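You operate a simulated robot arm through the tools that you are given. There is no shell and no other tool. Be economical: measure what you need, move in short steps, check, and stop when the job is done.

You run a simulated two-armed robot. Do the job below in one go: nothing can be reset, and whatever is moved stays where it is left.

JOB
Open the bottom table drawer, take the black block on the left bench table and put it away in the inside of the bottom table drawer and shut the drawer again. Then stack the test block labelled "1 mA" from the top of the packing table on top of the test block marked "3 mA". Then stack the box labelled "caps" from the right bench table on top of the box that says "screws". Do these in the order given.

It is judged by the outcome, as a careful person would: the job done as asked, and still so three seconds after it is handed in. It fails if anything else is knocked over, pushed out of place, dropped, spilled or broken. Lids that push on must go on centred and level and be pressed home; caps that screw on are set level and turned clockwise until they are tight.

ROBOT AND FRAMES
Two 7-joint arms with two-finger parallel grippers on one trunk, on a base that drives. Base frame: it is fixed to the floor where the robot stands at the start and does not move with it; the origin is under the middle of the robot, x ahead of it, y to its left, z up. Readings come in m, degrees, newtons and seconds.
The left shoulder is at the start at [0.06, 0.189, 1.052], the right one opposite. With the tool pointing down near the work surface each hand reaches from about 0.1 to 0.64 m from the robot's upright axis, wherever it stands, measured 20 degrees to its own side. Places, roughly: black block [-1, -3.25, 0.75]; bottom table drawer [0.5, 0.1, 0.6]; inside of the bottom table drawer [0.6, 0.1, 0.5]; small blue box, small red box, small yellow box [-2.25, 0.25, 0.75]. Payload 3.43 kg a hand.
Tool frame (each hand has its own): the origin (TCP) lies between the finger pads and is the grasp point; the fingertips stand 0.03 m ahead of it; z points along the fingers, y is the line along which they close. Largest opening 0.094 m; finger width 0.028, thickness 0.01; the body of the gripper, 0.05 by 0.096 m, starts 0.055 m behind the TCP.
Orientation is told as [roll, pitch, yaw] about the base's x, y, z axes, in that order, counted from this pose: with the fingers straight down and closing along the base's y, the tool's x points along the base's -x, its y along +y and its z along -z.

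CONTROLS
- The arms move only by the tool drive_tool. It takes "left_targets", "right_targets" or both (then of equal length, played together; a hand with none holds still); each is a list of rows, each a list of 2 entries, a list of its own where there are three numbers: the shift along the base's x, y, z in cm, then the turn, a rotation vector about the base's x, y, z in degrees. In form: [[[dx, dy, dz], [wx, wy, wz]], ...]. A call has 1 to 20 rows; each row shifts and turns the commanded pose from where the row before left it. "left_grip" and "right_grip" are, for a hand that has rows, the gripper command, from -1 (shut) to 1 (fully open), values between in proportion, set as the call begins (left out, the last holds). Rows are played at 5 a second. More than 0.05 m and 8.6 degrees between two rows, or a gripper value outside its range, and nothing of the call is played. Where a pose cannot be reached the arm comes as near as it can. A force on the tool above 40 N (or 10 N above the force at the start of the call, whichever is more), or a blocked arm, ends the call early, and 0.2 s more pass. Each finger travels about 0.153 m/s and halts on what it meets, pressing with about 30 N; the grip force reading is that of the motor and also rises with nothing between the fingers. The clock runs only during rows and for 0.2 s after the last one: add rows that do not move to give the fingers time. It gives the time, the measured TCP pose, the force on the tool (base axes), the opening and the grip force at its end, in the units of the frame above (readings bear some noise), with the torque about the TCP (base axes, N m) and any sound that the robot's microphone picked up, and new pictures: "pictures" is both (left out), scene, wrist or none (wrist: the cameras of the hands that moved).
- Cameras (640 x 400 px; columns grow to the right, rows downward): "scene" is now at [-0.0072, -0.0255, 1.6001]; the picture's right is [-0.36, -0.93, 0.00], its down [-0.84, 0.33, -0.43] and it looks along [0.40, -0.16, -0.90] (base axes); focal length 290 px, centre (320, 200). "left" rides on the left gripper at [0.076, -0.014, -0.103] in its tool frame; the picture's right is [0.18, 0.98, 0.00], its down [-0.75, 0.14, -0.64] and it looks along [-0.63, 0.12, 0.77] (tool axes); focal length 243 px, centre (320, 200). "right" rides on the right gripper at [0.076, 0.014, -0.102] in its tool frame; the picture's right is [-0.18, 0.98, 0.00], its down [-0.75, -0.14, -0.64] and it looks along [-0.63, -0.12, 0.77] (tool axes); focal length 243 px, centre (320, 200). There is no depth. A picture from a camera that has moved, and an enlarged one, comes with that camera's place and axes in the base frame and with its lens. The place of the scene camera against the robot may be out by one fixed shift of up to 0.025 m in any direction.
- slide_trunk(by): slides the trunk up (or, below 0, down) by that many m; the arms and the scene camera ride with it, the base frame stays. It gives what a move gives, with no picture.
- roll_base(legs): drives the robot by 1 to 6 legs, each [ahead, left, turn to the left] in m, m and degrees, along the robot's own axes; the way and the turn of a leg run together, so that a leg with both is an arc; at most 1.5 m and 180 degrees a leg. The arms and the cameras ride along, it lands a little off, and it stops where it bumps. It gives what a move gives, and a new picture of the scene camera.
- aim_head(pan, tilt): turns the head with the scene camera to pan (to the left, within 86 degrees either way) and tilt (down, from -29 to 69), counted from straight ahead of the robot. It gives what a move gives, and a new picture of the scene camera.
- enlarge(camera, box): a new picture of the part [left, top, right, bottom] of that camera's present view, enlarged. The clock stands still meanwhile.
- hand_in(): hands the job in; it is judged then, once.

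Go step by step. Nothing tells you exact positions but the pictures and the camera data: compare them with the known pose of the tool, close in by small moves and look again before you grip or let go. The budget is 165 turns and 260 pictures, counting those below and the enlarged ones. Unless the task says otherwise, let go and move clear before handing in.

The tools are called after ">>>" as name(argument=value, ...) on one line, values as JSON. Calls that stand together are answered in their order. drive_tool: Moves the arms, as the interface text tells. Its arguments: {"type":"object","properties":{"left_targets":{"type":"array","items":{"type":"array"}},"left_grip":{"type":"number"},"right_targets":{"type":"array","items":{"type":"array"}},"right_grip":{"type":"number"},"pictures":{"type":"string","enum":["both","scene","wrist","none"]}},"required":[]} The other tools are called the same way: slide_trunk (by) slides the trunk up or down; roll_base (legs) drives the base; aim_head (pan, tilt) turns the head that bears the scene camera; enlarge (camera, box) takes an enlarged picture of a part of a camera's view; hand_in () hands the job in.

At the start:

```text
clock: 0.0
left_position: [0.345, -0.056, 1.1047]
left_ee_rot: [0.0, -0.1, 0.0]
left_wrist_force: [0.6, 0.0, -0.1]
left_moment: [0.03, -0.02, 0.01]
left_grip_width: 0.094
left_grasp_force: 0.1
right_position: [0.2785, -0.3049, 1.0617]
right_ee_rot: [0.0, 0.0, 0.0]
right_wrist_force: [-1.0, -0.2, -0.1]
right_moment: [-0.06, -0.01, -0.02]
right_grip_width: 0.094
right_grasp_force: 0.0
trunk travel left (down, up): [-0.725, 0.265]
robot x, y, heading: [0.0033, -0.0005, -0.1]
head pan, tilt: [-21.3, 64.5]
```

scene: 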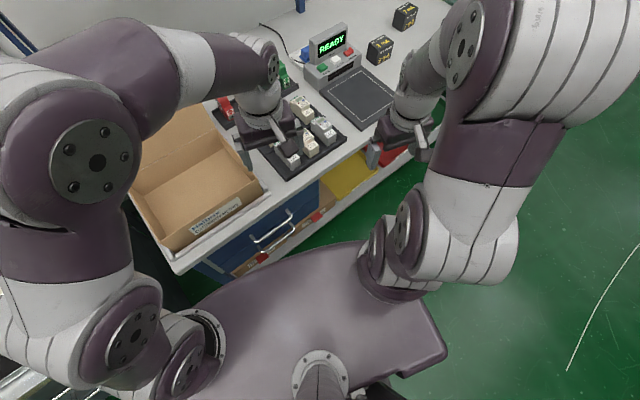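
right: 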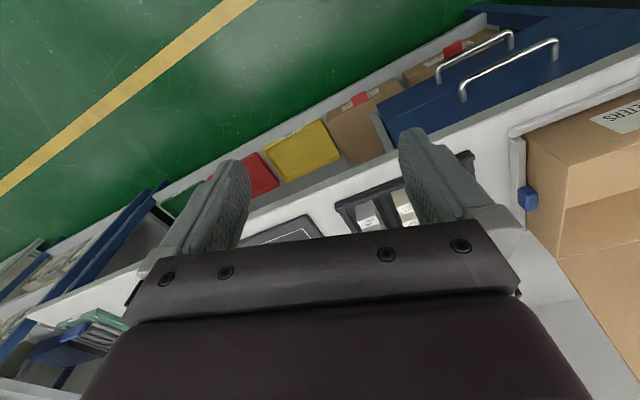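
left: 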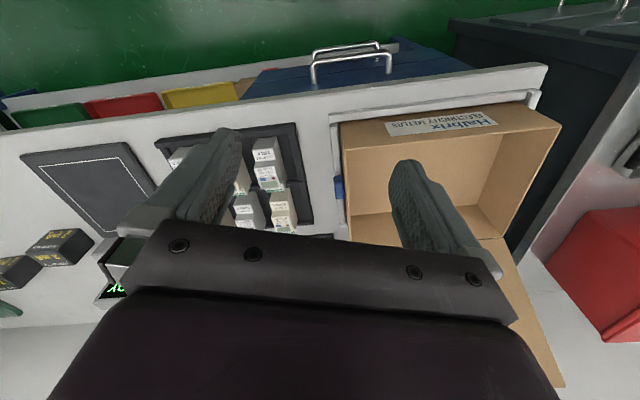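

I see the packing table ahead with a blue drawer unit, test blocks near the back, and a tester. First I look around with the head for the drawer and the other tables.

>>> aim_head(pan=10, tilt=50)

>>> aim_head(pan=-80, tilt=20)

```text
clock: 1.0
left_position: [0.3453, -0.0563, 1.1041]
left_ee_rot: [0.0, 0.1, 0.0]
left_wrist_force: [-0.9, -0.8, 0.0]
left_moment: [-0.02, -0.01, 0.03]
left_grip_width: 0.094
left_grasp_force: 0.1
right_position: [0.2788, -0.3048, 1.061]
right_ee_rot: [0.0, 0.0, -0.1]
right_wrist_force: [0.1, -0.8, 0.0]
right_moment: [0.02, -0.04, -0.02]
right_grip_width: 0.0939
right_grasp_force: 0.2
trunk travel left (down, up): [-0.725, 0.265]
robot x, y, heading: [-0.0006, -0.0042, -0.0]
head pan, tilt: [10.0, 50.0]
camera scene: at [0.0115, 0.0101, 1.6176], right [0.17, -0.98, 0.0], down [-0.75, -0.13, -0.64], along [0.63, 0.11, -0.77], focal length 290 px, centre (320, 200)
```

scene: 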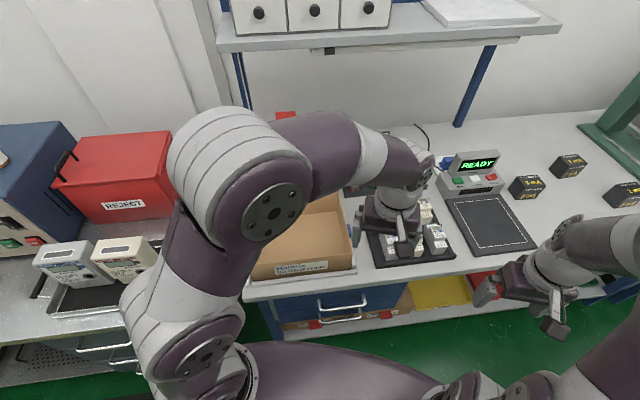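

```text
clock: 2.6
left_position: [0.3441, -0.0565, 1.1043]
left_ee_rot: [0.0, 0.1, -0.1]
left_wrist_force: [0.6, -0.6, 0.2]
left_moment: [0.0, -0.05, -0.02]
left_grip_width: 0.0939
left_grasp_force: 0.0
right_position: [0.279, -0.3046, 1.0614]
right_ee_rot: [0.0, -0.1, 0.0]
right_wrist_force: [-0.5, -0.3, 0.0]
right_moment: [0.04, 0.03, 0.0]
right_grip_width: 0.0941
right_grasp_force: 0.0
trunk travel left (down, up): [-0.725, 0.265]
robot x, y, heading: [-0.0011, -0.0014, -0.2]
head pan, tilt: [-80.0, 20.0]
camera scene: at [-0.0481, -0.0949, 1.6632], right [-0.98, -0.17, 0.0], down [-0.06, 0.34, -0.94], along [0.16, -0.93, -0.34], focal length 290 px, centre (320, 200)
```

scene: 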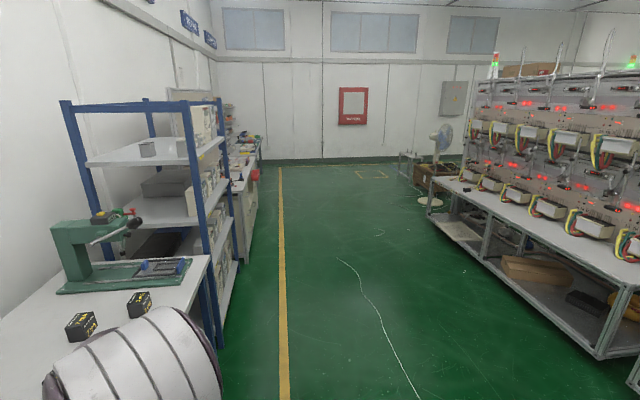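

The bench row behind on the right looks like where the black block is. I back away from the table to see the drawer fronts clearly.

>>> roll_base(legs=[[-0.45, 0, 0]])

>>> aim_head(pan=0, tilt=45)

```text
clock: 5.3
left_position: [-0.1027, -0.0566, 1.1048]
left_ee_rot: [0.0, 0.0, 0.1]
left_wrist_force: [-0.5, 0.0, 0.6]
left_moment: [-0.01, -0.03, 0.0]
left_grip_width: 0.0941
left_grasp_force: 0.1
right_position: [-0.1675, -0.305, 1.0616]
right_ee_rot: [0.0, 0.0, 0.0]
right_wrist_force: [1.1, -0.4, -0.8]
right_moment: [0.02, -0.05, -0.03]
right_grip_width: 0.094
right_grasp_force: 0.0
trunk travel left (down, up): [-0.725, 0.265]
robot x, y, heading: [-0.4469, -0.0015, -0.2]
head pan, tilt: [-80.0, 20.0]
camera scene: at [-0.4952, -0.0951, 1.6632], right [-0.98, -0.17, 0.0], down [-0.06, 0.34, -0.94], along [0.16, -0.93, -0.34], focal length 290 px, centre (320, 200)
```

scene: 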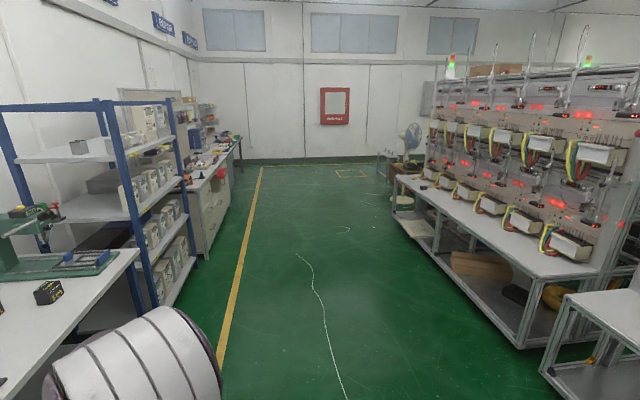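

```text
clock: 6.8
left_position: [-0.1016, -0.0568, 1.1043]
left_ee_rot: [0.0, 0.1, 0.0]
left_wrist_force: [0.5, -0.3, -0.1]
left_moment: [-0.01, -0.02, 0.03]
left_grip_width: 0.0942
left_grasp_force: 0.0
right_position: [-0.1687, -0.3053, 1.0621]
right_ee_rot: [0.0, 0.0, 0.0]
right_wrist_force: [0.1, 0.0, 0.0]
right_moment: [-0.01, 0.04, 0.04]
right_grip_width: 0.094
right_grasp_force: 0.1
trunk travel left (down, up): [-0.725, 0.265]
robot x, y, heading: [-0.4463, 0.0033, 0.1]
head pan, tilt: [0.0, 45.0]
camera scene: at [-0.43, -0.0034, 1.6246], right [0.0, -1.0, 0.0], down [-0.71, 0.0, -0.71], along [0.71, 0.0, -0.71], focal length 290 px, centre (320, 200)
```

scene: 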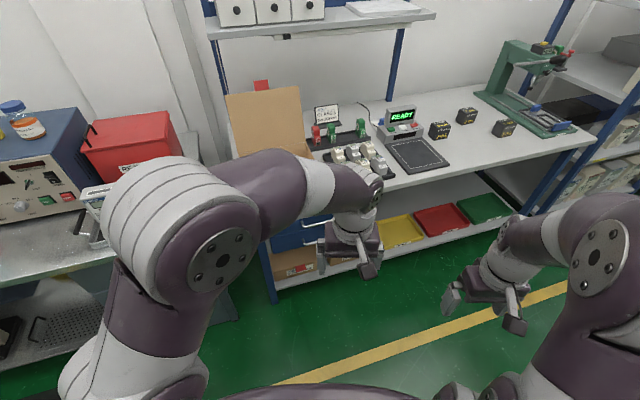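

The drawer fronts are hidden behind the left arm. I turn the left hand to point forward with a vertical closing line and move it sideways to open the view.

>>> drive_tool(left_targets=[[[0, 2, -1], [4.949, -4.949, -4.949]], [[0, 2, -1], [4.949, -4.949, -4.949]], [[0, 2, -1], [4.949, -4.949, -4.949]], [[0, 2, -1], [4.949, -4.949, -4.949]], [[0, 2, -1], [4.949, -4.949, -4.949]], [[0, 2, -1], [4.949, -4.949, -4.949]], [[0, 2, -1], [4.949, -4.949, -4.949]], [[0, 2, -1], [4.949, -4.949, -4.949]], [[0, 2, -1], [4.949, -4.949, -4.949]], [[0, 2, -1], [4.949, -4.949, -4.949]], [[0, 2, -1], [4.949, -4.949, -4.949]], [[0, 2, -1], [4.949, -4.949, -4.949]], [[0, 2, -1], [4.949, -4.949, -4.949]], [[0, 2, -1], [4.949, -4.949, -4.949]], [[0, 0, 0], [0, 0, 0]]])

```text
clock: 10.1
left_position: [-0.1021, 0.1072, 1.0205]
left_ee_rot: [54.8, -18.6, -54.8]
left_wrist_force: [-0.1, 0.8, 0.3]
left_moment: [-0.01, -0.02, -0.03]
left_grip_width: 0.0941
left_grasp_force: 0.1
left hand out of reach, approached as far as the arm can: row 9, 10, 11, 12, 13, 14
right_position: [-0.1681, -0.3037, 1.061]
right_ee_rot: [0.0, 0.1, 0.0]
right_wrist_force: [-0.5, 0.5, 0.2]
right_moment: [0.01, 0.01, -0.03]
right_grip_width: 0.094
right_grasp_force: 0.1
trunk travel left (down, up): [-0.725, 0.265]
robot x, y, heading: [-0.4463, 0.0, -0.1]
head pan, tilt: [0.0, 45.0]
camera scene: at [-0.4301, -0.0033, 1.6246], right [0.0, -1.0, 0.0], down [-0.71, 0.0, -0.71], along [0.71, 0.0, -0.71], focal length 290 px, centre (320, 200)
camera left: at [-0.2282, 0.126, 1.041], right [0.21, 0.68, 0.7], down [-0.04, -0.71, 0.7], along [0.98, -0.18, -0.12], focal length 243 px, centre (320, 200)
```

scene: 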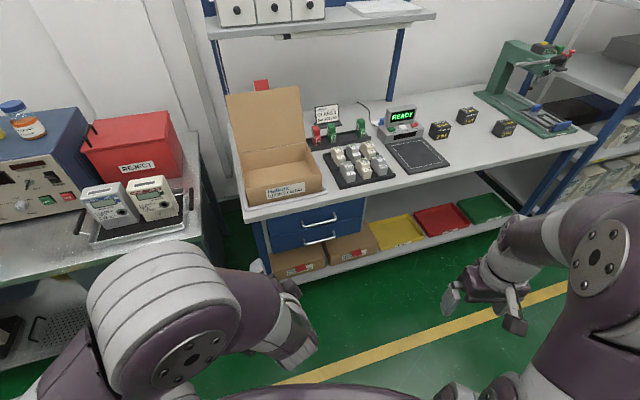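
left: 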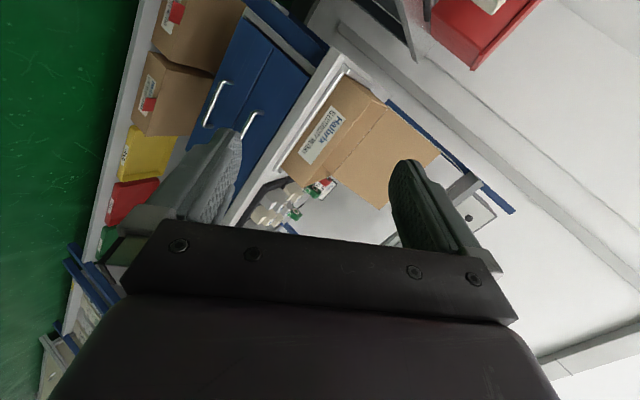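

I can see both drawer handles now; the lower one I estimate at about [0.33, 0.0, 0.63]. I push the left hand ahead to see if the turned posture becomes reachable.

>>> drive_tool(left_targets=[[[5, 0, 0], [0, 0, 0]], [[5, 0, 0], [0, 0, 0]], [[5, 0, 0], [0, 0, 0]], [[0, 0, 0], [0, 0, 0]]], pictures="none")

>>> enlarge(camera="scene", box=[220, 170, 380, 290])

```text
clock: 11.1
left_position: [0.051, 0.1064, 1.0176]
left_ee_rot: [54.9, -18.8, -54.9]
left_wrist_force: [0.6, 0.0, 0.0]
left_moment: [0.01, 0.0, -0.02]
left_grip_width: 0.094
left_grasp_force: 0.2
right_position: [-0.169, -0.3032, 1.0619]
right_ee_rot: [0.1, 0.1, 0.0]
right_wrist_force: [-0.3, -0.7, -0.3]
right_moment: [-0.01, 0.03, -0.01]
right_grip_width: 0.0941
right_grasp_force: 0.1
trunk travel left (down, up): [-0.725, 0.265]
robot x, y, heading: [-0.447, 0.0027, 0.3]
head pan, tilt: [0.0, 45.0]
```

```text
3.33 times, centred on (300, 230) of scene
camera zoom: at [-0.4313, -0.0031, 1.6246], right [0.0, -1.0, 0.0], down [-0.71, 0.0, -0.71], along [0.71, 0.0, -0.71], focal length 968 px, centre (387, 100)
```

zoom: 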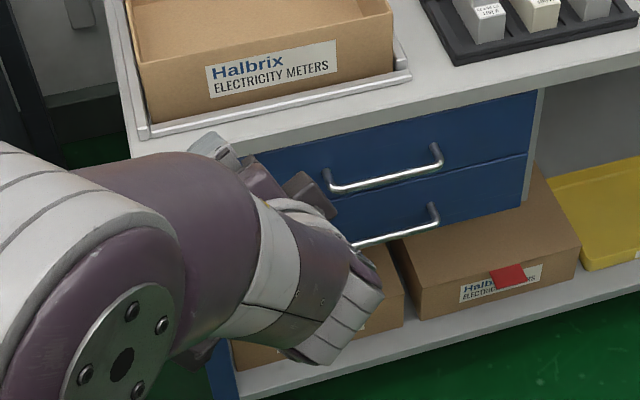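

The hand kept its partial turn of about 71 of 120 degrees. I try to finish the turn out here.

>>> drive_tool(left_targets=[[[0, 0, 0], [4.667, -4.667, -4.667]], [[0, 0, 0], [4.667, -4.667, -4.667]], [[0, 0, 0], [4.667, -4.667, -4.667]], [[0, 0, 0], [4.667, -4.667, -4.667]], [[0, 0, 0], [4.667, -4.667, -4.667]], [[0, 0, 0], [4.667, -4.667, -4.667]], [[0, 0, 0], [0, 0, 0]]], pictures="none")

```text
clock: 12.7
left_position: [0.115, 0.1103, 1.0972]
left_ee_rot: [89.3, 0.0, -90.0]
left_wrist_force: [-0.3, -0.7, -0.3]
left_moment: [0.0, 0.0, -0.01]
left_grip_width: 0.094
left_grasp_force: 0.0
left hand out of reach, approached as far as the arm can: row 4, 5, 6
right_position: [-0.1686, -0.3037, 1.0611]
right_ee_rot: [0.0, 0.0, 0.0]
right_wrist_force: [0.5, -0.2, -0.2]
right_moment: [0.03, -0.02, 0.01]
right_grip_width: 0.094
right_grasp_force: 0.2
trunk travel left (down, up): [-0.725, 0.265]
robot x, y, heading: [-0.4442, -0.0007, 0.1]
head pan, tilt: [0.0, 45.0]
```

The hand now points straight ahead with fingers closing vertically. I lower the trunk so it is near the bottom handle's height.

>>> slide_trunk(by=-0.45)

>>> drive_tool(left_targets=[[[0, 0, 0], [0, 0, 0]]])

```text
refused: -0.45 is not a number from -0.4 to 0.4
```

```text
clock: 13.1
left_position: [0.1145, 0.1098, 1.096]
left_ee_rot: [89.3, 0.1, -90.1]
left_wrist_force: [0.7, 0.8, -0.1]
left_moment: [-0.02, 0.01, 0.0]
left_grip_width: 0.0941
left_grasp_force: 0.1
right_position: [-0.1686, -0.305, 1.0621]
right_ee_rot: [-0.1, 0.1, 0.0]
right_wrist_force: [-0.3, 0.3, 0.1]
right_moment: [0.01, 0.02, 0.02]
right_grip_width: 0.0938
right_grasp_force: 0.0
trunk travel left (down, up): [-0.725, 0.265]
robot x, y, heading: [-0.4479, 0.0017, -0.1]
head pan, tilt: [0.0, 45.0]
camera scene: at [-0.4301, -0.0032, 1.6246], right [0.0, -1.0, 0.0], down [-0.71, 0.0, -0.71], along [0.71, 0.0, -0.71], focal length 290 px, centre (320, 200)
camera left: at [0.0117, 0.187, 1.0832], right [0.01, 0.18, 0.98], down [-0.64, -0.75, 0.15], along [0.77, -0.63, 0.11], focal length 243 px, centre (320, 200)
```

scene: 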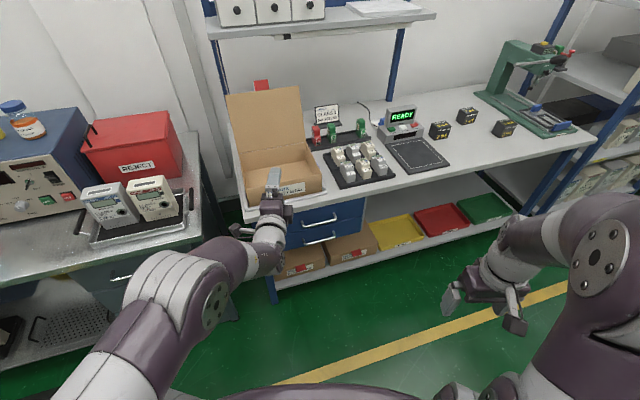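
left: 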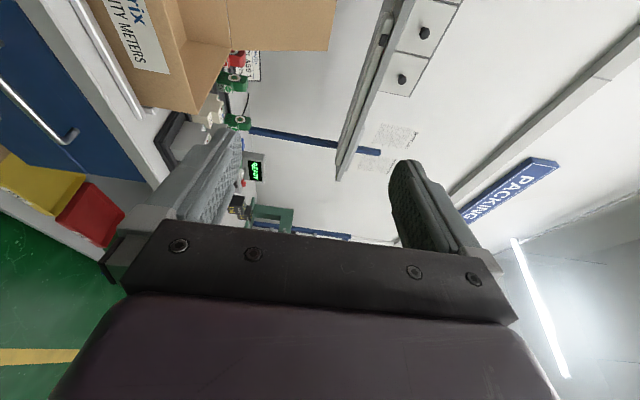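

The camera's right is up in the left picture. I lower the trunk in two steps.

>>> slide_trunk(by=-0.4)

>>> drive_tool(left_targets=[[[0, -3.5, -1.5], [0, 0, 0]], [[0, -3.5, -1.5], [0, 0, 0]], [[0, -3.5, -1.5], [0, 0, 0]], [[0, 0, 0], [0, 0, 0]]])

```text
clock: 16.9
left_position: [0.1147, 0.1101, 0.6964]
left_ee_rot: [89.2, 0.1, -90.2]
left_wrist_force: [0.0, -0.2, 0.1]
left_moment: [0.0, 0.0, -0.02]
left_grip_width: 0.0941
left_grasp_force: 0.1
right_position: [-0.1674, -0.3049, 0.6624]
right_ee_rot: [0.0, 0.0, 0.0]
right_wrist_force: [0.5, -0.3, 0.7]
right_moment: [-0.04, 0.01, -0.02]
right_grip_width: 0.0939
right_grasp_force: 0.1
trunk travel left (down, up): [-0.325, 0.665]
robot x, y, heading: [-0.4475, -0.0002, -0.1]
head pan, tilt: [0.0, 45.0]
```

```text
clock: 17.9
left_position: [0.1314, 0.0048, 0.6645]
left_ee_rot: [88.9, -0.1, -90.1]
left_wrist_force: [-0.3, -0.2, 0.0]
left_moment: [0.0, -0.03, -0.01]
left_grip_width: 0.0939
left_grasp_force: 0.1
left hand out of reach, approached as far as the arm can: row 1, 2, 3
right_position: [-0.1678, -0.3045, 0.6616]
right_ee_rot: [-0.1, 0.0, 0.1]
right_wrist_force: [-0.4, -0.3, 0.1]
right_moment: [0.05, 0.02, -0.03]
right_grip_width: 0.0938
right_grasp_force: 0.0
trunk travel left (down, up): [-0.325, 0.665]
robot x, y, heading: [-0.4475, 0.0005, -0.2]
head pan, tilt: [0.0, 45.0]
camera scene: at [-0.4301, -0.0033, 1.2246], right [0.0, -1.0, 0.0], down [-0.71, 0.0, -0.71], along [0.71, 0.0, -0.71], focal length 290 px, centre (320, 200)
camera left: at [0.028, 0.082, 0.6523], right [0.02, 0.18, 0.98], down [-0.64, -0.75, 0.15], along [0.77, -0.63, 0.1], focal length 243 px, centre (320, 200)
```

scene: 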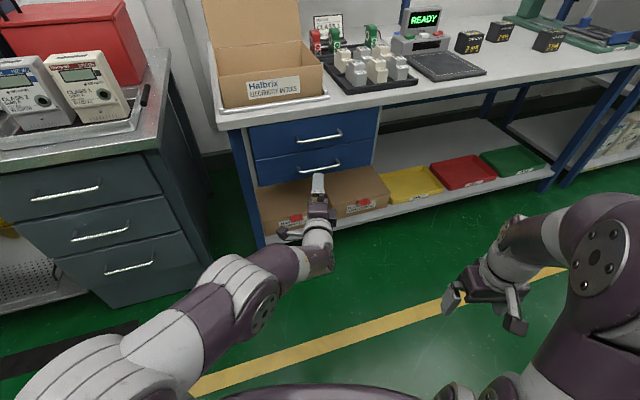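
left: 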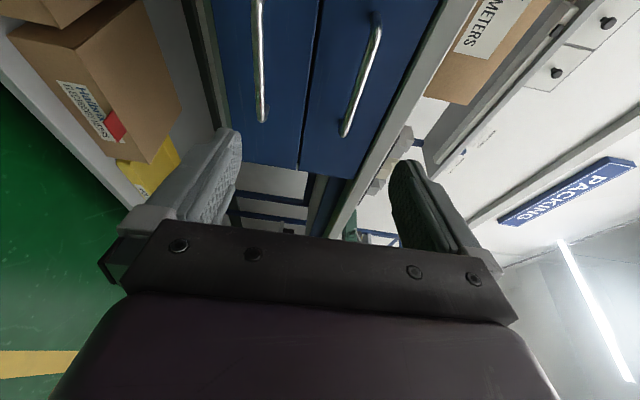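

By triangulation the lower handle is near [0.385, 0.0, 0.578]. I drop a further 8.5 cm and drive toward it, stopping short to look again.

>>> slide_trunk(by=-0.085)

>>> roll_base(legs=[[0.16, 0, 0]])

>>> drive_tool(left_targets=[[[0, 0, 0], [0, 0, 0]]], pictures="wrist")

```text
clock: 19.1
left_position: [0.1313, 0.0049, 0.5797]
left_ee_rot: [88.9, 0.0, -90.0]
left_wrist_force: [-0.9, -0.8, 0.3]
left_moment: [0.0, -0.01, -0.01]
left_grip_width: 0.0941
left_grasp_force: 0.1
right_position: [-0.1682, -0.304, 0.5774]
right_ee_rot: [0.1, 0.0, 0.0]
right_wrist_force: [0.9, 0.5, -0.1]
right_moment: [-0.02, 0.02, -0.01]
right_grip_width: 0.094
right_grasp_force: 0.1
trunk travel left (down, up): [-0.24, 0.75]
robot x, y, heading: [-0.4476, 0.001, -0.1]
head pan, tilt: [0.0, 45.0]
```

```text
clock: 20.5
left_position: [0.2963, 0.0041, 0.5798]
left_ee_rot: [88.9, 0.0, -90.3]
left_wrist_force: [0.2, 1.3, 0.1]
left_moment: [-0.04, 0.03, -0.06]
left_grip_width: 0.0941
left_grasp_force: 0.0
right_position: [-0.0039, -0.304, 0.5763]
right_ee_rot: [0.0, -0.1, 0.0]
right_wrist_force: [-0.1, 0.4, -0.2]
right_moment: [-0.02, 0.0, -0.01]
right_grip_width: 0.0939
right_grasp_force: 0.0
trunk travel left (down, up): [-0.24, 0.75]
robot x, y, heading: [-0.2857, -0.0032, -0.0]
head pan, tilt: [0.0, 45.0]
camera scene: at [-0.2654, -0.0033, 1.1396], right [0.0, -1.0, 0.0], down [-0.71, 0.0, -0.71], along [0.71, 0.0, -0.71], focal length 290 px, centre (320, 200)
```

scene: 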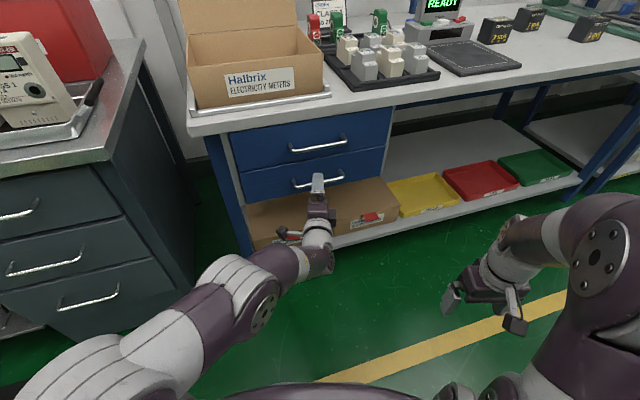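

```text
clock: 20.9
left_position: [0.2954, 0.0052, 0.5797]
left_ee_rot: [88.9, 0.0, -90.2]
left_wrist_force: [0.7, -0.8, -0.2]
left_moment: [-0.02, 0.0, -0.03]
left_grip_width: 0.094
left_grasp_force: 0.0
right_position: [-0.0037, -0.304, 0.5769]
right_ee_rot: [-0.2, 0.0, 0.0]
right_wrist_force: [0.7, 0.3, 0.3]
right_moment: [-0.03, -0.04, -0.02]
right_grip_width: 0.0938
right_grasp_force: 0.0
trunk travel left (down, up): [-0.24, 0.75]
robot x, y, heading: [-0.2834, 0.0018, 0.0]
head pan, tilt: [0.0, 45.0]
camera left: at [0.1926, 0.0819, 0.5674], right [0.02, 0.18, 0.98], down [-0.64, -0.75, 0.15], along [0.77, -0.63, 0.1], focal length 243 px, centre (320, 200)
```

left: 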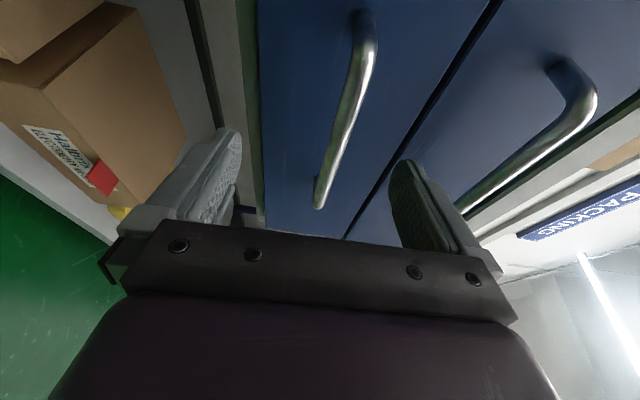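

The bar lies between the fingers, slightly above centre (z about 0.595). I raise 1.4 cm and creep forward 7.5 cm.

>>> slide_trunk(by=0.014)

>>> roll_base(legs=[[0.075, 0, 0]])

>>> drive_tool(left_targets=[[[0, 0, 0], [0, 0, 0]]], pictures="wrist")

```text
clock: 21.6
left_position: [0.2955, 0.0049, 0.5926]
left_ee_rot: [88.9, 0.0, -90.1]
left_wrist_force: [-0.1, 0.3, 0.1]
left_moment: [-0.04, 0.03, -0.01]
left_grip_width: 0.094
left_grasp_force: 0.1
right_position: [-0.0039, -0.3047, 0.5906]
right_ee_rot: [0.0, 0.1, 0.1]
right_wrist_force: [-0.4, 0.1, -0.4]
right_moment: [0.06, -0.02, -0.01]
right_grip_width: 0.0941
right_grasp_force: 0.1
trunk travel left (down, up): [-0.254, 0.736]
robot x, y, heading: [-0.2834, -0.0014, 0.1]
head pan, tilt: [0.0, 45.0]
```

```text
clock: 22.5
left_position: [0.34, 0.0031, 0.592]
left_ee_rot: [89.3, 0.4, -90.3]
left_wrist_force: [-11.0, -1.6, 2.2]
left_moment: [0.07, -0.62, 0.12]
left_grip_width: 0.0938
left_grasp_force: 0.1
right_position: [0.0445, -0.3041, 0.5903]
right_ee_rot: [-0.1, 0.1, 0.0]
right_wrist_force: [0.3, -0.8, 0.9]
right_moment: [-0.03, 0.02, -0.01]
right_grip_width: 0.0936
right_grasp_force: 0.1
trunk travel left (down, up): [-0.254, 0.736]
robot x, y, heading: [-0.232, 0.001, -0.2]
head pan, tilt: [0.0, 45.0]
stopped in leg 1: the force on the tool passed its limit at 189 N (the readings are from after the stop); the commanded pose is now the measured one
camera scene: at [-0.2177, -0.0034, 1.1536], right [0.0, -1.0, 0.0], down [-0.71, 0.0, -0.71], along [0.71, 0.0, -0.71], focal length 290 px, centre (320, 200)
```

scene: 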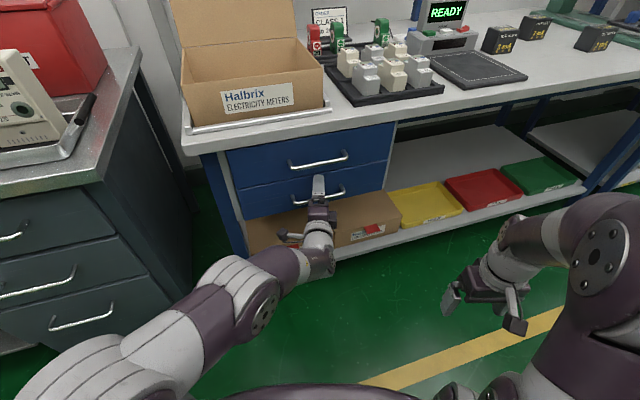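

```text
clock: 22.9
left_position: [0.3397, 0.0026, 0.5918]
left_ee_rot: [89.3, 0.3, -90.3]
left_wrist_force: [-12.1, -2.5, 2.7]
left_moment: [-0.01, -0.7, 0.08]
left_grip_width: 0.0942
left_grasp_force: 0.1
right_position: [0.0449, -0.3045, 0.5899]
right_ee_rot: [0.0, 0.0, 0.0]
right_wrist_force: [0.2, -0.2, -0.3]
right_moment: [0.01, 0.03, 0.03]
right_grip_width: 0.094
right_grasp_force: 0.0
trunk travel left (down, up): [-0.254, 0.736]
robot x, y, heading: [-0.2352, 0.0001, 0.0]
head pan, tilt: [0.0, 45.0]
camera left: at [0.2373, 0.0807, 0.5794], right [0.01, 0.18, 0.98], down [-0.64, -0.75, 0.14], along [0.76, -0.64, 0.11], focal length 243 px, centre (320, 200)
```

left: 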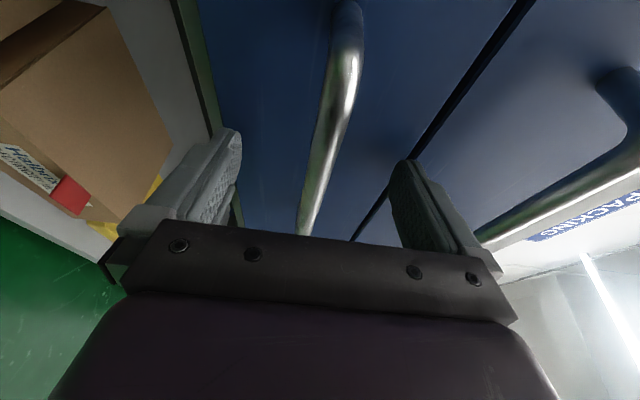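

The upper fingertip touched the drawer face at about x=0.37, so the bar should lie at the pads already. I back off 4 mm and close on it.

>>> drive_tool(left_targets=[[[-0.4, 0, 0], [0, 0, 0]], [[0, 0, 0], [0, 0, 0]]], pictures="none")

>>> drive_tool(left_targets=[[[0, 0, 0], [0, 0, 0]], [[0, 0, 0], [0, 0, 0]], [[0, 0, 0], [0, 0, 0]], [[0, 0, 0], [0, 0, 0]]], left_grip=-1, pictures="wrist")

```text
clock: 23.5
left_position: [0.3396, 0.0039, 0.5915]
left_ee_rot: [89.4, 0.3, -90.3]
left_wrist_force: [-13.8, -3.3, 3.3]
left_moment: [0.04, -0.8, 0.07]
left_grip_width: 0.0939
left_grasp_force: 0.0
left hand out of reach, approached as far as the arm can: row 1
right_position: [0.0441, -0.3038, 0.5899]
right_ee_rot: [0.0, 0.0, -0.1]
right_wrist_force: [-0.9, 0.2, 0.0]
right_moment: [-0.03, 0.01, 0.01]
right_grip_width: 0.0944
right_grasp_force: 0.2
trunk travel left (down, up): [-0.254, 0.736]
robot x, y, heading: [-0.2321, -0.0024, -0.1]
head pan, tilt: [0.0, 45.0]
```

```text
clock: 24.5
left_position: [0.339, 0.004, 0.5873]
left_ee_rot: [89.0, 0.5, -90.3]
left_wrist_force: [-17.6, -2.8, -11.6]
left_moment: [-0.89, -0.27, 0.48]
left_grip_width: 0.0162
left_grasp_force: 44.8
right_position: [0.045, -0.3049, 0.5883]
right_ee_rot: [0.0, 0.1, 0.1]
right_wrist_force: [1.0, -0.1, -0.9]
right_moment: [-0.03, 0.02, -0.02]
right_grip_width: 0.0942
right_grasp_force: 0.0
trunk travel left (down, up): [-0.254, 0.736]
robot x, y, heading: [-0.237, -0.0014, -0.0]
head pan, tilt: [0.0, 45.0]
camera left: at [0.2372, 0.0813, 0.5772], right [0.02, 0.18, 0.98], down [-0.64, -0.75, 0.15], along [0.77, -0.64, 0.1], focal length 243 px, centre (320, 200)
```

left: 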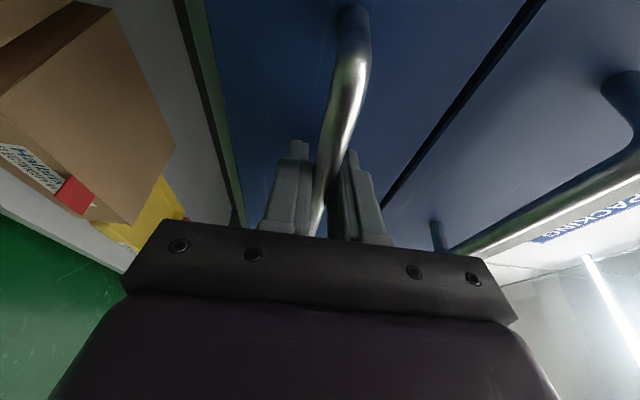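

The bar is gripped. I pull the drawer by driving back a little.

>>> roll_base(legs=[[-0.05, 0, 0]])

```text
clock: 25.5
left_position: [0.3055, -0.0014, 0.588]
left_ee_rot: [88.8, 0.5, -91.0]
left_wrist_force: [1.3, -2.7, -0.9]
left_moment: [-0.44, -0.09, 0.37]
left_grip_width: 0.0161
left_grasp_force: 44.5
right_position: [0.0111, -0.3065, 0.5897]
right_ee_rot: [-0.1, 0.0, -0.1]
right_wrist_force: [0.8, 0.4, 1.0]
right_moment: [0.01, 0.0, 0.02]
right_grip_width: 0.0942
right_grasp_force: 0.2
trunk travel left (down, up): [-0.254, 0.736]
robot x, y, heading: [-0.2677, -0.0002, -0.1]
head pan, tilt: [0.0, 45.0]
stopped in leg 1: the force on the tool passed its limit at 56 N (the readings are from after the stop); the commanded pose is now the measured one
camera scene: at [-0.251, -0.0044, 1.1538], right [0.0, -1.0, 0.0], down [-0.71, 0.0, -0.71], along [0.71, 0.0, -0.71], focal length 290 px, centre (320, 200)
```

scene: 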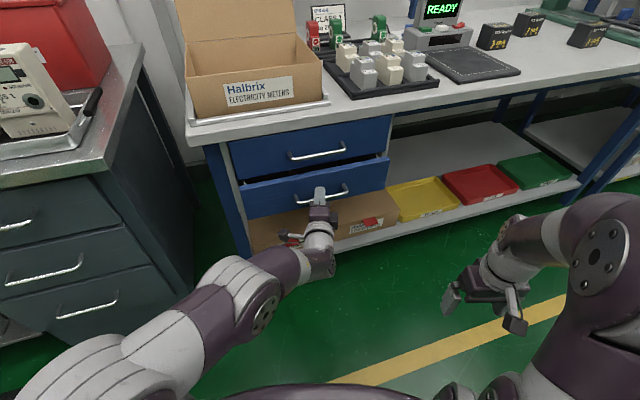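

The drawer is opening; I keep going with longer pulls.

>>> roll_base(legs=[[-0.25, 0, 0]])

```text
clock: 26.6
left_position: [0.2315, -0.007, 0.5887]
left_ee_rot: [88.7, 0.4, -91.6]
left_wrist_force: [0.8, -2.9, -1.0]
left_moment: [-0.05, 0.01, 0.41]
left_grip_width: 0.016
left_grasp_force: 45.2
right_position: [-0.0632, -0.3079, 0.5901]
right_ee_rot: [0.0, 0.0, -0.4]
right_wrist_force: [-0.4, 1.1, 0.4]
right_moment: [0.02, -0.02, -0.02]
right_grip_width: 0.0938
right_grasp_force: 0.1
trunk travel left (down, up): [-0.254, 0.736]
robot x, y, heading: [-0.3432, -0.0014, -0.2]
head pan, tilt: [0.0, 45.0]
stopped in leg 1: the force on the tool passed its limit at 64 N (the readings are from after the stop); the commanded pose is now the measured one
camera scene: at [-0.3231, -0.0051, 1.1537], right [-0.01, -1.0, 0.0], down [-0.71, 0.0, -0.71], along [0.71, 0.0, -0.71], focal length 290 px, centre (320, 200)
```

scene: 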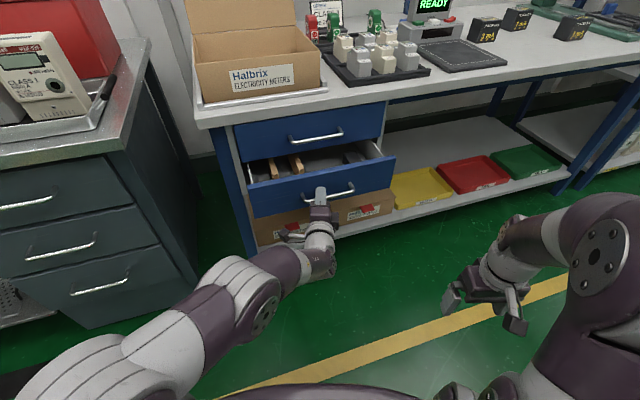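

It is open about 11 cm and I see items inside. I continue with short legs to keep the pull gentle.

>>> roll_base(legs=[[-0.05, 0, 0], [-0.05, 0, 0], [-0.05, 0, 0]])

```text
clock: 28.0
left_position: [0.1531, -0.0106, 0.5888]
left_ee_rot: [88.8, 0.5, -92.1]
left_wrist_force: [1.0, -3.9, 0.3]
left_moment: [-0.07, -0.01, 0.51]
left_grip_width: 0.0162
left_grasp_force: 45.1
right_position: [-0.1405, -0.3079, 0.5914]
right_ee_rot: [0.0, 0.0, -0.2]
right_wrist_force: [0.0, -0.3, -0.6]
right_moment: [-0.03, 0.03, 0.01]
right_grip_width: 0.0941
right_grasp_force: 0.1
trunk travel left (down, up): [-0.254, 0.736]
robot x, y, heading: [-0.4201, 0.0006, -0.3]
head pan, tilt: [0.0, 45.0]
stopped in leg 2: the force on the tool passed its limit at 55 N (the readings are from after the stop); the commanded pose is now the measured one
camera scene: at [-0.4017, -0.005, 1.1537], right [-0.01, -1.0, 0.0], down [-0.71, 0.01, -0.71], along [0.71, -0.01, -0.71], focal length 290 px, centre (320, 200)
```

scene: 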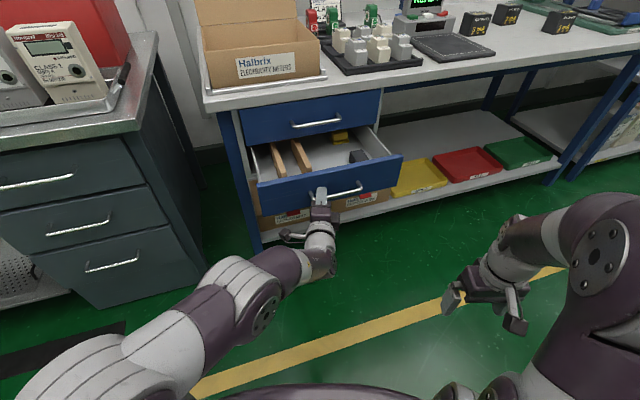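

The drawer is open about 19 cm with space in the middle. I pull it some more.

>>> roll_base(legs=[[-0.04, 0, 0], [-0.03, 0, 0]])

```text
clock: 29.3
left_position: [0.0839, -0.01, 0.5896]
left_ee_rot: [88.7, 0.6, -92.0]
left_wrist_force: [8.1, -29.1, 1.4]
left_moment: [0.23, -0.72, -0.04]
left_grip_width: 0.0121
left_grasp_force: 44.9
right_position: [-0.2119, -0.3081, 0.5883]
right_ee_rot: [0.1, 0.0, -0.3]
right_wrist_force: [0.9, 0.4, 0.1]
right_moment: [0.01, 0.01, 0.04]
right_grip_width: 0.0941
right_grasp_force: 0.0
trunk travel left (down, up): [-0.254, 0.736]
robot x, y, heading: [-0.4902, 0.0012, -0.5]
head pan, tilt: [0.0, 45.0]
camera scene: at [-0.4717, -0.0067, 1.1536], right [-0.01, -1.0, 0.0], down [-0.71, 0.01, -0.71], along [0.71, 0.0, -0.71], focal length 290 px, centre (320, 200)
```

scene: 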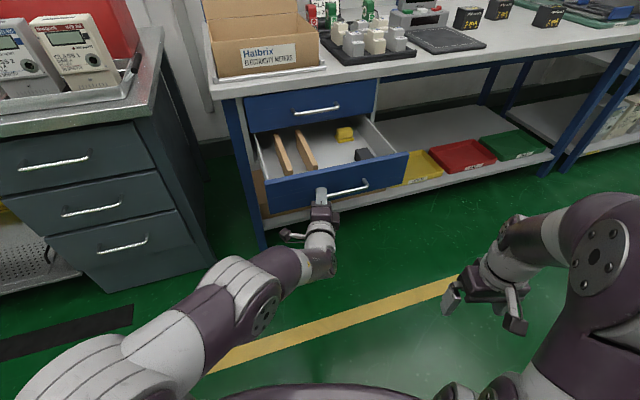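

The grip slid on the bar, so the drawer may have reached its stop. I release and move the hand back clear.

>>> drive_tool(left_targets=[[[0, 0, 0], [0, 0, 0]], [[0, 0, 0], [0, 0, 0]], [[0, 0, 0], [0, 0, 0]], [[0, 0, 0], [0, 0, 0]]], left_grip=1, pictures="wrist")

>>> enlarge(camera="scene", box=[220, 100, 420, 225])

```text
clock: 30.3
left_position: [0.0828, -0.0091, 0.5906]
left_ee_rot: [88.8, 0.5, -92.0]
left_wrist_force: [-0.3, -0.2, 0.3]
left_moment: [0.02, 0.0, -0.01]
left_grip_width: 0.0941
left_grasp_force: 0.1
right_position: [-0.2123, -0.3091, 0.59]
right_ee_rot: [-0.1, 0.0, -0.4]
right_wrist_force: [-0.2, -0.1, -0.3]
right_moment: [0.01, -0.01, 0.01]
right_grip_width: 0.0939
right_grasp_force: 0.1
trunk travel left (down, up): [-0.254, 0.736]
robot x, y, heading: [-0.4872, 0.0011, -0.6]
head pan, tilt: [0.0, 45.0]
camera left: at [-0.0174, 0.0706, 0.5782], right [0.03, 0.17, 0.98], down [-0.67, -0.73, 0.15], along [0.75, -0.66, 0.1], focal length 243 px, centre (320, 200)
```

left: 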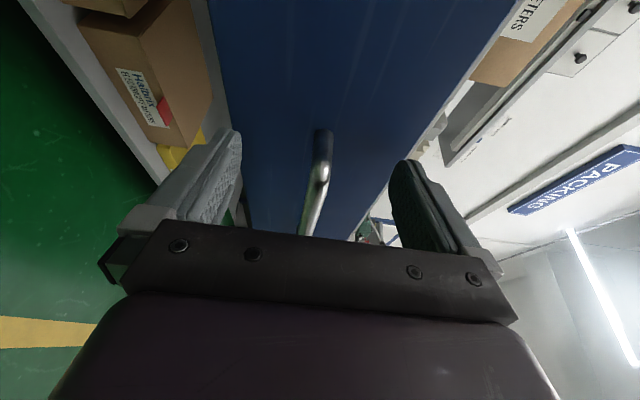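

```text
3.20 times, centred on (320, 162) of scene
camera zoom: at [-0.4721, -0.0042, 1.1536], right [-0.01, -1.0, 0.0], down [-0.71, 0.01, -0.71], along [0.71, -0.01, -0.71], focal length 929 px, centre (320, 320)
```

zoom: 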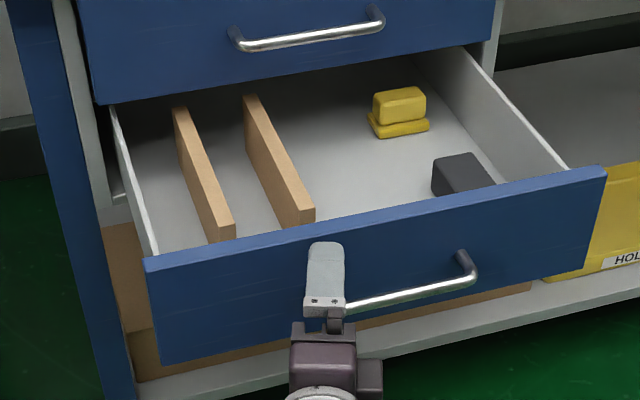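

The drawer stands open about 24 cm; the table is turned about 17 degrees from my heading. I back off, raise the trunk and fold the left hand back to tool-down.

>>> roll_base(legs=[[-0.25, 0, 0]])

>>> slide_trunk(by=0.36)

>>> drive_tool(left_targets=[[[-1, 0, 0], [-4.949, 4.949, 4.949]], [[-1, 0, 0], [-4.949, 4.949, 4.949]], [[-1, 0, 0], [-4.949, 4.949, 4.949]], [[-1, 0, 0], [-4.949, 4.949, 4.949]], [[-1, 0, 0], [-4.949, 4.949, 4.949]], [[-1, 0, 0], [-4.949, 4.949, 4.949]], [[-1, 1, 0], [-4.949, 4.949, 4.949]], [[-2, 1, 0], [-4.949, 4.949, 4.949]], [[-2, 1, 0], [-4.949, 4.949, 4.949]], [[-2, 1, 0], [-4.949, 4.949, 4.949]], [[-2, 2, 0], [-4.949, 4.949, 4.949]], [[-2, 2, 0], [-4.949, 4.949, 4.949]], [[-2, 2, 0], [-4.949, 4.949, 4.949]], [[-2, 2, 0], [-4.949, 4.949, 4.949]], [[0, 0, 0], [0, 0, 0]]], pictures="scene")

```text
clock: 32.1
left_position: [-0.1645, -0.0081, 0.5898]
left_ee_rot: [88.8, 0.5, -91.9]
left_wrist_force: [0.9, -0.3, -0.9]
left_moment: [-0.01, -0.05, 0.0]
left_grip_width: 0.0939
left_grasp_force: 0.0
right_position: [-0.46, -0.3062, 0.5914]
right_ee_rot: [0.0, 0.0, -0.4]
right_wrist_force: [0.4, 0.2, -0.3]
right_moment: [0.0, -0.02, 0.01]
right_grip_width: 0.0939
right_grasp_force: 0.0
trunk travel left (down, up): [-0.254, 0.736]
robot x, y, heading: [-0.7381, 0.0031, -0.2]
head pan, tilt: [0.0, 45.0]
camera scene: at [-0.7204, -0.0022, 1.1536], right [-0.01, -1.0, 0.0], down [-0.71, 0.01, -0.71], along [0.71, -0.01, -0.71], focal length 290 px, centre (320, 200)
```

scene: 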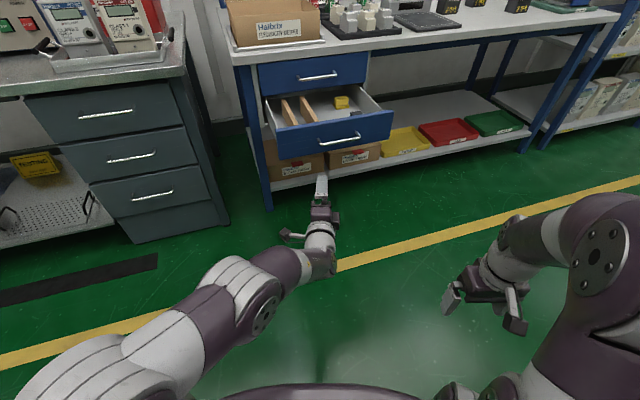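

```text
clock: 35.6
left_position: [-0.1647, -0.0071, 0.949]
left_ee_rot: [88.8, 0.5, -92.0]
left_wrist_force: [-0.3, -0.4, -0.5]
left_moment: [-0.03, 0.02, 0.0]
left_grip_width: 0.0938
left_grasp_force: 0.0
right_position: [-0.4608, -0.3058, 0.9503]
right_ee_rot: [0.0, 0.1, -0.3]
right_wrist_force: [0.0, 0.5, -0.1]
right_moment: [-0.03, 0.01, -0.02]
right_grip_width: 0.0941
right_grasp_force: 0.1
trunk travel left (down, up): [-0.614, 0.376]
robot x, y, heading: [-0.7378, -0.0025, -0.6]
head pan, tilt: [0.0, 45.0]
```

```text
clock: 38.8
left_position: [-0.3727, 0.1129, 0.9515]
left_ee_rot: [-1.3, -1.9, -0.5]
left_wrist_force: [0.4, -0.8, -0.8]
left_moment: [0.0, 0.0, 0.01]
left_grip_width: 0.0937
left_grasp_force: 0.1
right_position: [-0.4603, -0.3062, 0.95]
right_ee_rot: [-0.1, 0.1, -0.3]
right_wrist_force: [-0.1, 0.4, 0.5]
right_moment: [-0.02, -0.04, -0.01]
right_grip_width: 0.094
right_grasp_force: 0.0
trunk travel left (down, up): [-0.614, 0.376]
robot x, y, heading: [-0.7351, -0.0003, -0.5]
head pan, tilt: [0.0, 45.0]
camera scene: at [-0.7201, -0.0028, 1.5136], right [-0.01, -1.0, 0.0], down [-0.71, 0.01, -0.71], along [0.71, 0.0, -0.71], focal length 290 px, centre (320, 200)
```

scene: 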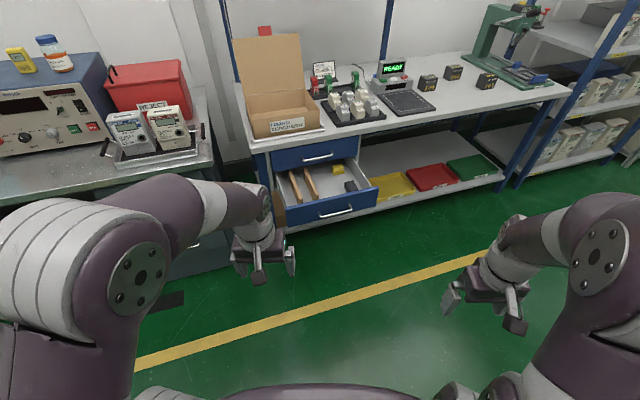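

The drawer is open, both hands are tool-down. I turn right to find the benches and the black block.

>>> roll_base(legs=[[0, 0, -95]])

>>> aim_head(pan=0, tilt=15)

>>> aim_head(pan=-70, tilt=20)

```text
clock: 43.2
left_position: [-0.6551, -0.3707, 0.952]
left_ee_rot: [-1.2, -2.1, -95.2]
left_wrist_force: [0.8, 0.8, -0.9]
left_moment: [-0.05, -0.01, -0.01]
left_grip_width: 0.0941
left_grasp_force: 0.0
right_position: [-1.065, -0.2494, 0.95]
right_ee_rot: [0.0, 0.0, -95.2]
right_wrist_force: [0.1, 0.5, 0.5]
right_moment: [0.04, -0.02, -0.02]
right_grip_width: 0.0937
right_grasp_force: 0.1
trunk travel left (down, up): [-0.614, 0.376]
robot x, y, heading: [-0.739, 0.0006, -95.2]
head pan, tilt: [0.0, 45.0]
camera scene: at [-0.7437, -0.0233, 1.5136], right [-1.0, 0.09, 0.0], down [0.06, 0.7, -0.71], along [-0.06, -0.7, -0.71], focal length 290 px, centre (320, 200)
```

scene: 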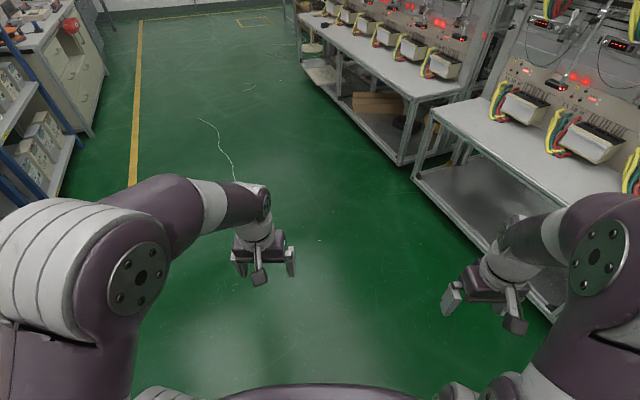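

```text
clock: 44.2
left_position: [-0.655, -0.3711, 0.9509]
left_ee_rot: [-1.3, -2.0, -95.2]
left_wrist_force: [-0.7, -0.3, 0.4]
left_moment: [-0.02, -0.01, 0.02]
left_grip_width: 0.094
left_grasp_force: 0.0
right_position: [-1.0655, -0.249, 0.9505]
right_ee_rot: [0.0, 0.0, -95.1]
right_wrist_force: [-0.5, -0.3, -0.4]
right_moment: [0.0, 0.0, 0.0]
right_grip_width: 0.0941
right_grasp_force: 0.1
trunk travel left (down, up): [-0.614, 0.376]
robot x, y, heading: [-0.735, -0.0012, -95.3]
head pan, tilt: [0.0, 15.0]
camera scene: at [-0.7447, -0.0353, 1.5603], right [-1.0, 0.09, 0.0], down [0.02, 0.26, -0.97], along [-0.09, -0.96, -0.26], focal length 290 px, centre (320, 200)
```

scene: 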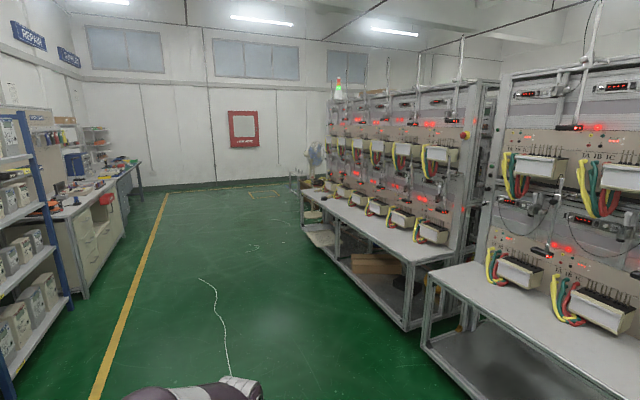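

```text
clock: 45.6
left_position: [-0.6554, -0.3706, 0.9519]
left_ee_rot: [-1.3, -2.0, -95.1]
left_wrist_force: [0.6, 0.3, 0.5]
left_moment: [0.04, 0.01, -0.04]
left_grip_width: 0.0943
left_grasp_force: 0.0
right_position: [-1.0655, -0.2499, 0.9516]
right_ee_rot: [0.0, 0.0, -95.1]
right_wrist_force: [0.1, 0.7, 0.6]
right_moment: [-0.01, 0.04, 0.02]
right_grip_width: 0.0939
right_grasp_force: 0.1
trunk travel left (down, up): [-0.614, 0.376]
robot x, y, heading: [-0.7382, 0.0003, -94.8]
head pan, tilt: [-70.0, 20.0]
camera scene: at [-0.8263, 0.0338, 1.5523], right [-0.26, 0.97, 0.0], down [0.33, 0.09, -0.94], along [-0.91, -0.24, -0.34], focal length 290 px, centre (320, 200)
```

scene: 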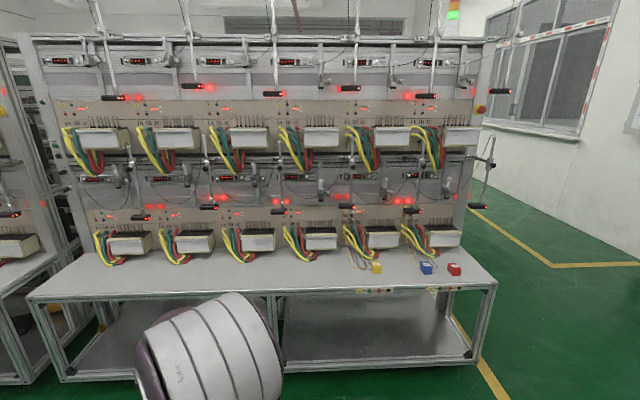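

The right bench holds the yellow, blue and red boxes. Now I look at the left (further) bench for the black block.

>>> aim_head(pan=-10, tilt=20)

>>> enlarge(camera="scene", box=[240, 120, 440, 245])

```text
clock: 46.9
left_position: [-0.6557, -0.3707, 0.9509]
left_ee_rot: [-1.2, -1.9, -95.2]
left_wrist_force: [0.5, 0.3, -0.7]
left_moment: [0.03, -0.02, 0.01]
left_grip_width: 0.0939
left_grasp_force: 0.0
right_position: [-1.0658, -0.2491, 0.9515]
right_ee_rot: [0.0, 0.0, -95.1]
right_wrist_force: [0.8, -1.4, 0.5]
right_moment: [-0.03, -0.04, 0.02]
right_grip_width: 0.0938
right_grasp_force: 0.0
trunk travel left (down, up): [-0.614, 0.376]
robot x, y, heading: [-0.7374, -0.0004, -95.2]
head pan, tilt: [-10.0, 20.0]
camera scene: at [-0.7608, -0.0322, 1.5522], right [-0.96, 0.26, 0.0], down [0.09, 0.33, -0.94], along [-0.25, -0.91, -0.34], focal length 290 px, centre (320, 200)
```

scene: 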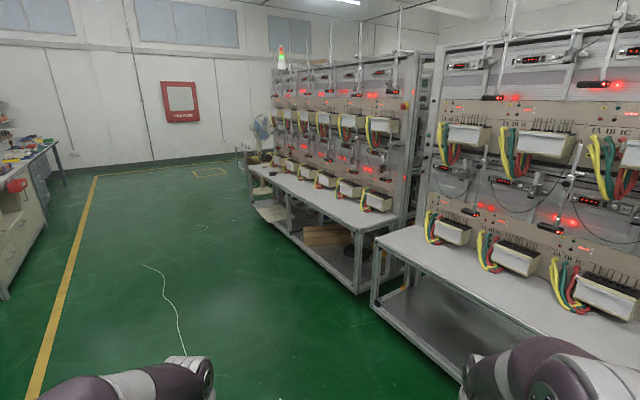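

```text
3.20 times, centred on (340, 182) of scene
camera zoom: at [-0.7608, -0.0322, 1.5522], right [-0.96, 0.26, 0.0], down [0.09, 0.33, -0.94], along [-0.25, -0.91, -0.34], focal length 929 px, centre (256, 256)
```

zoom: 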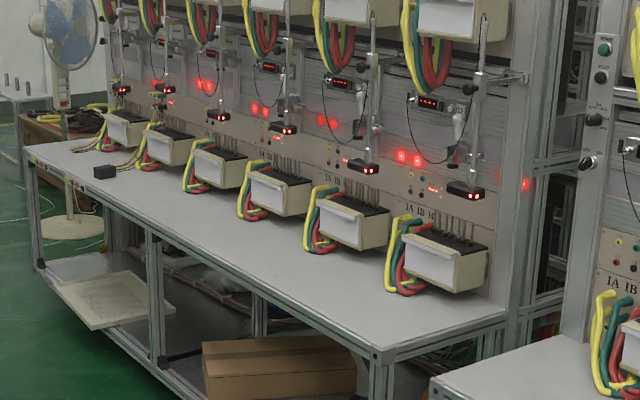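

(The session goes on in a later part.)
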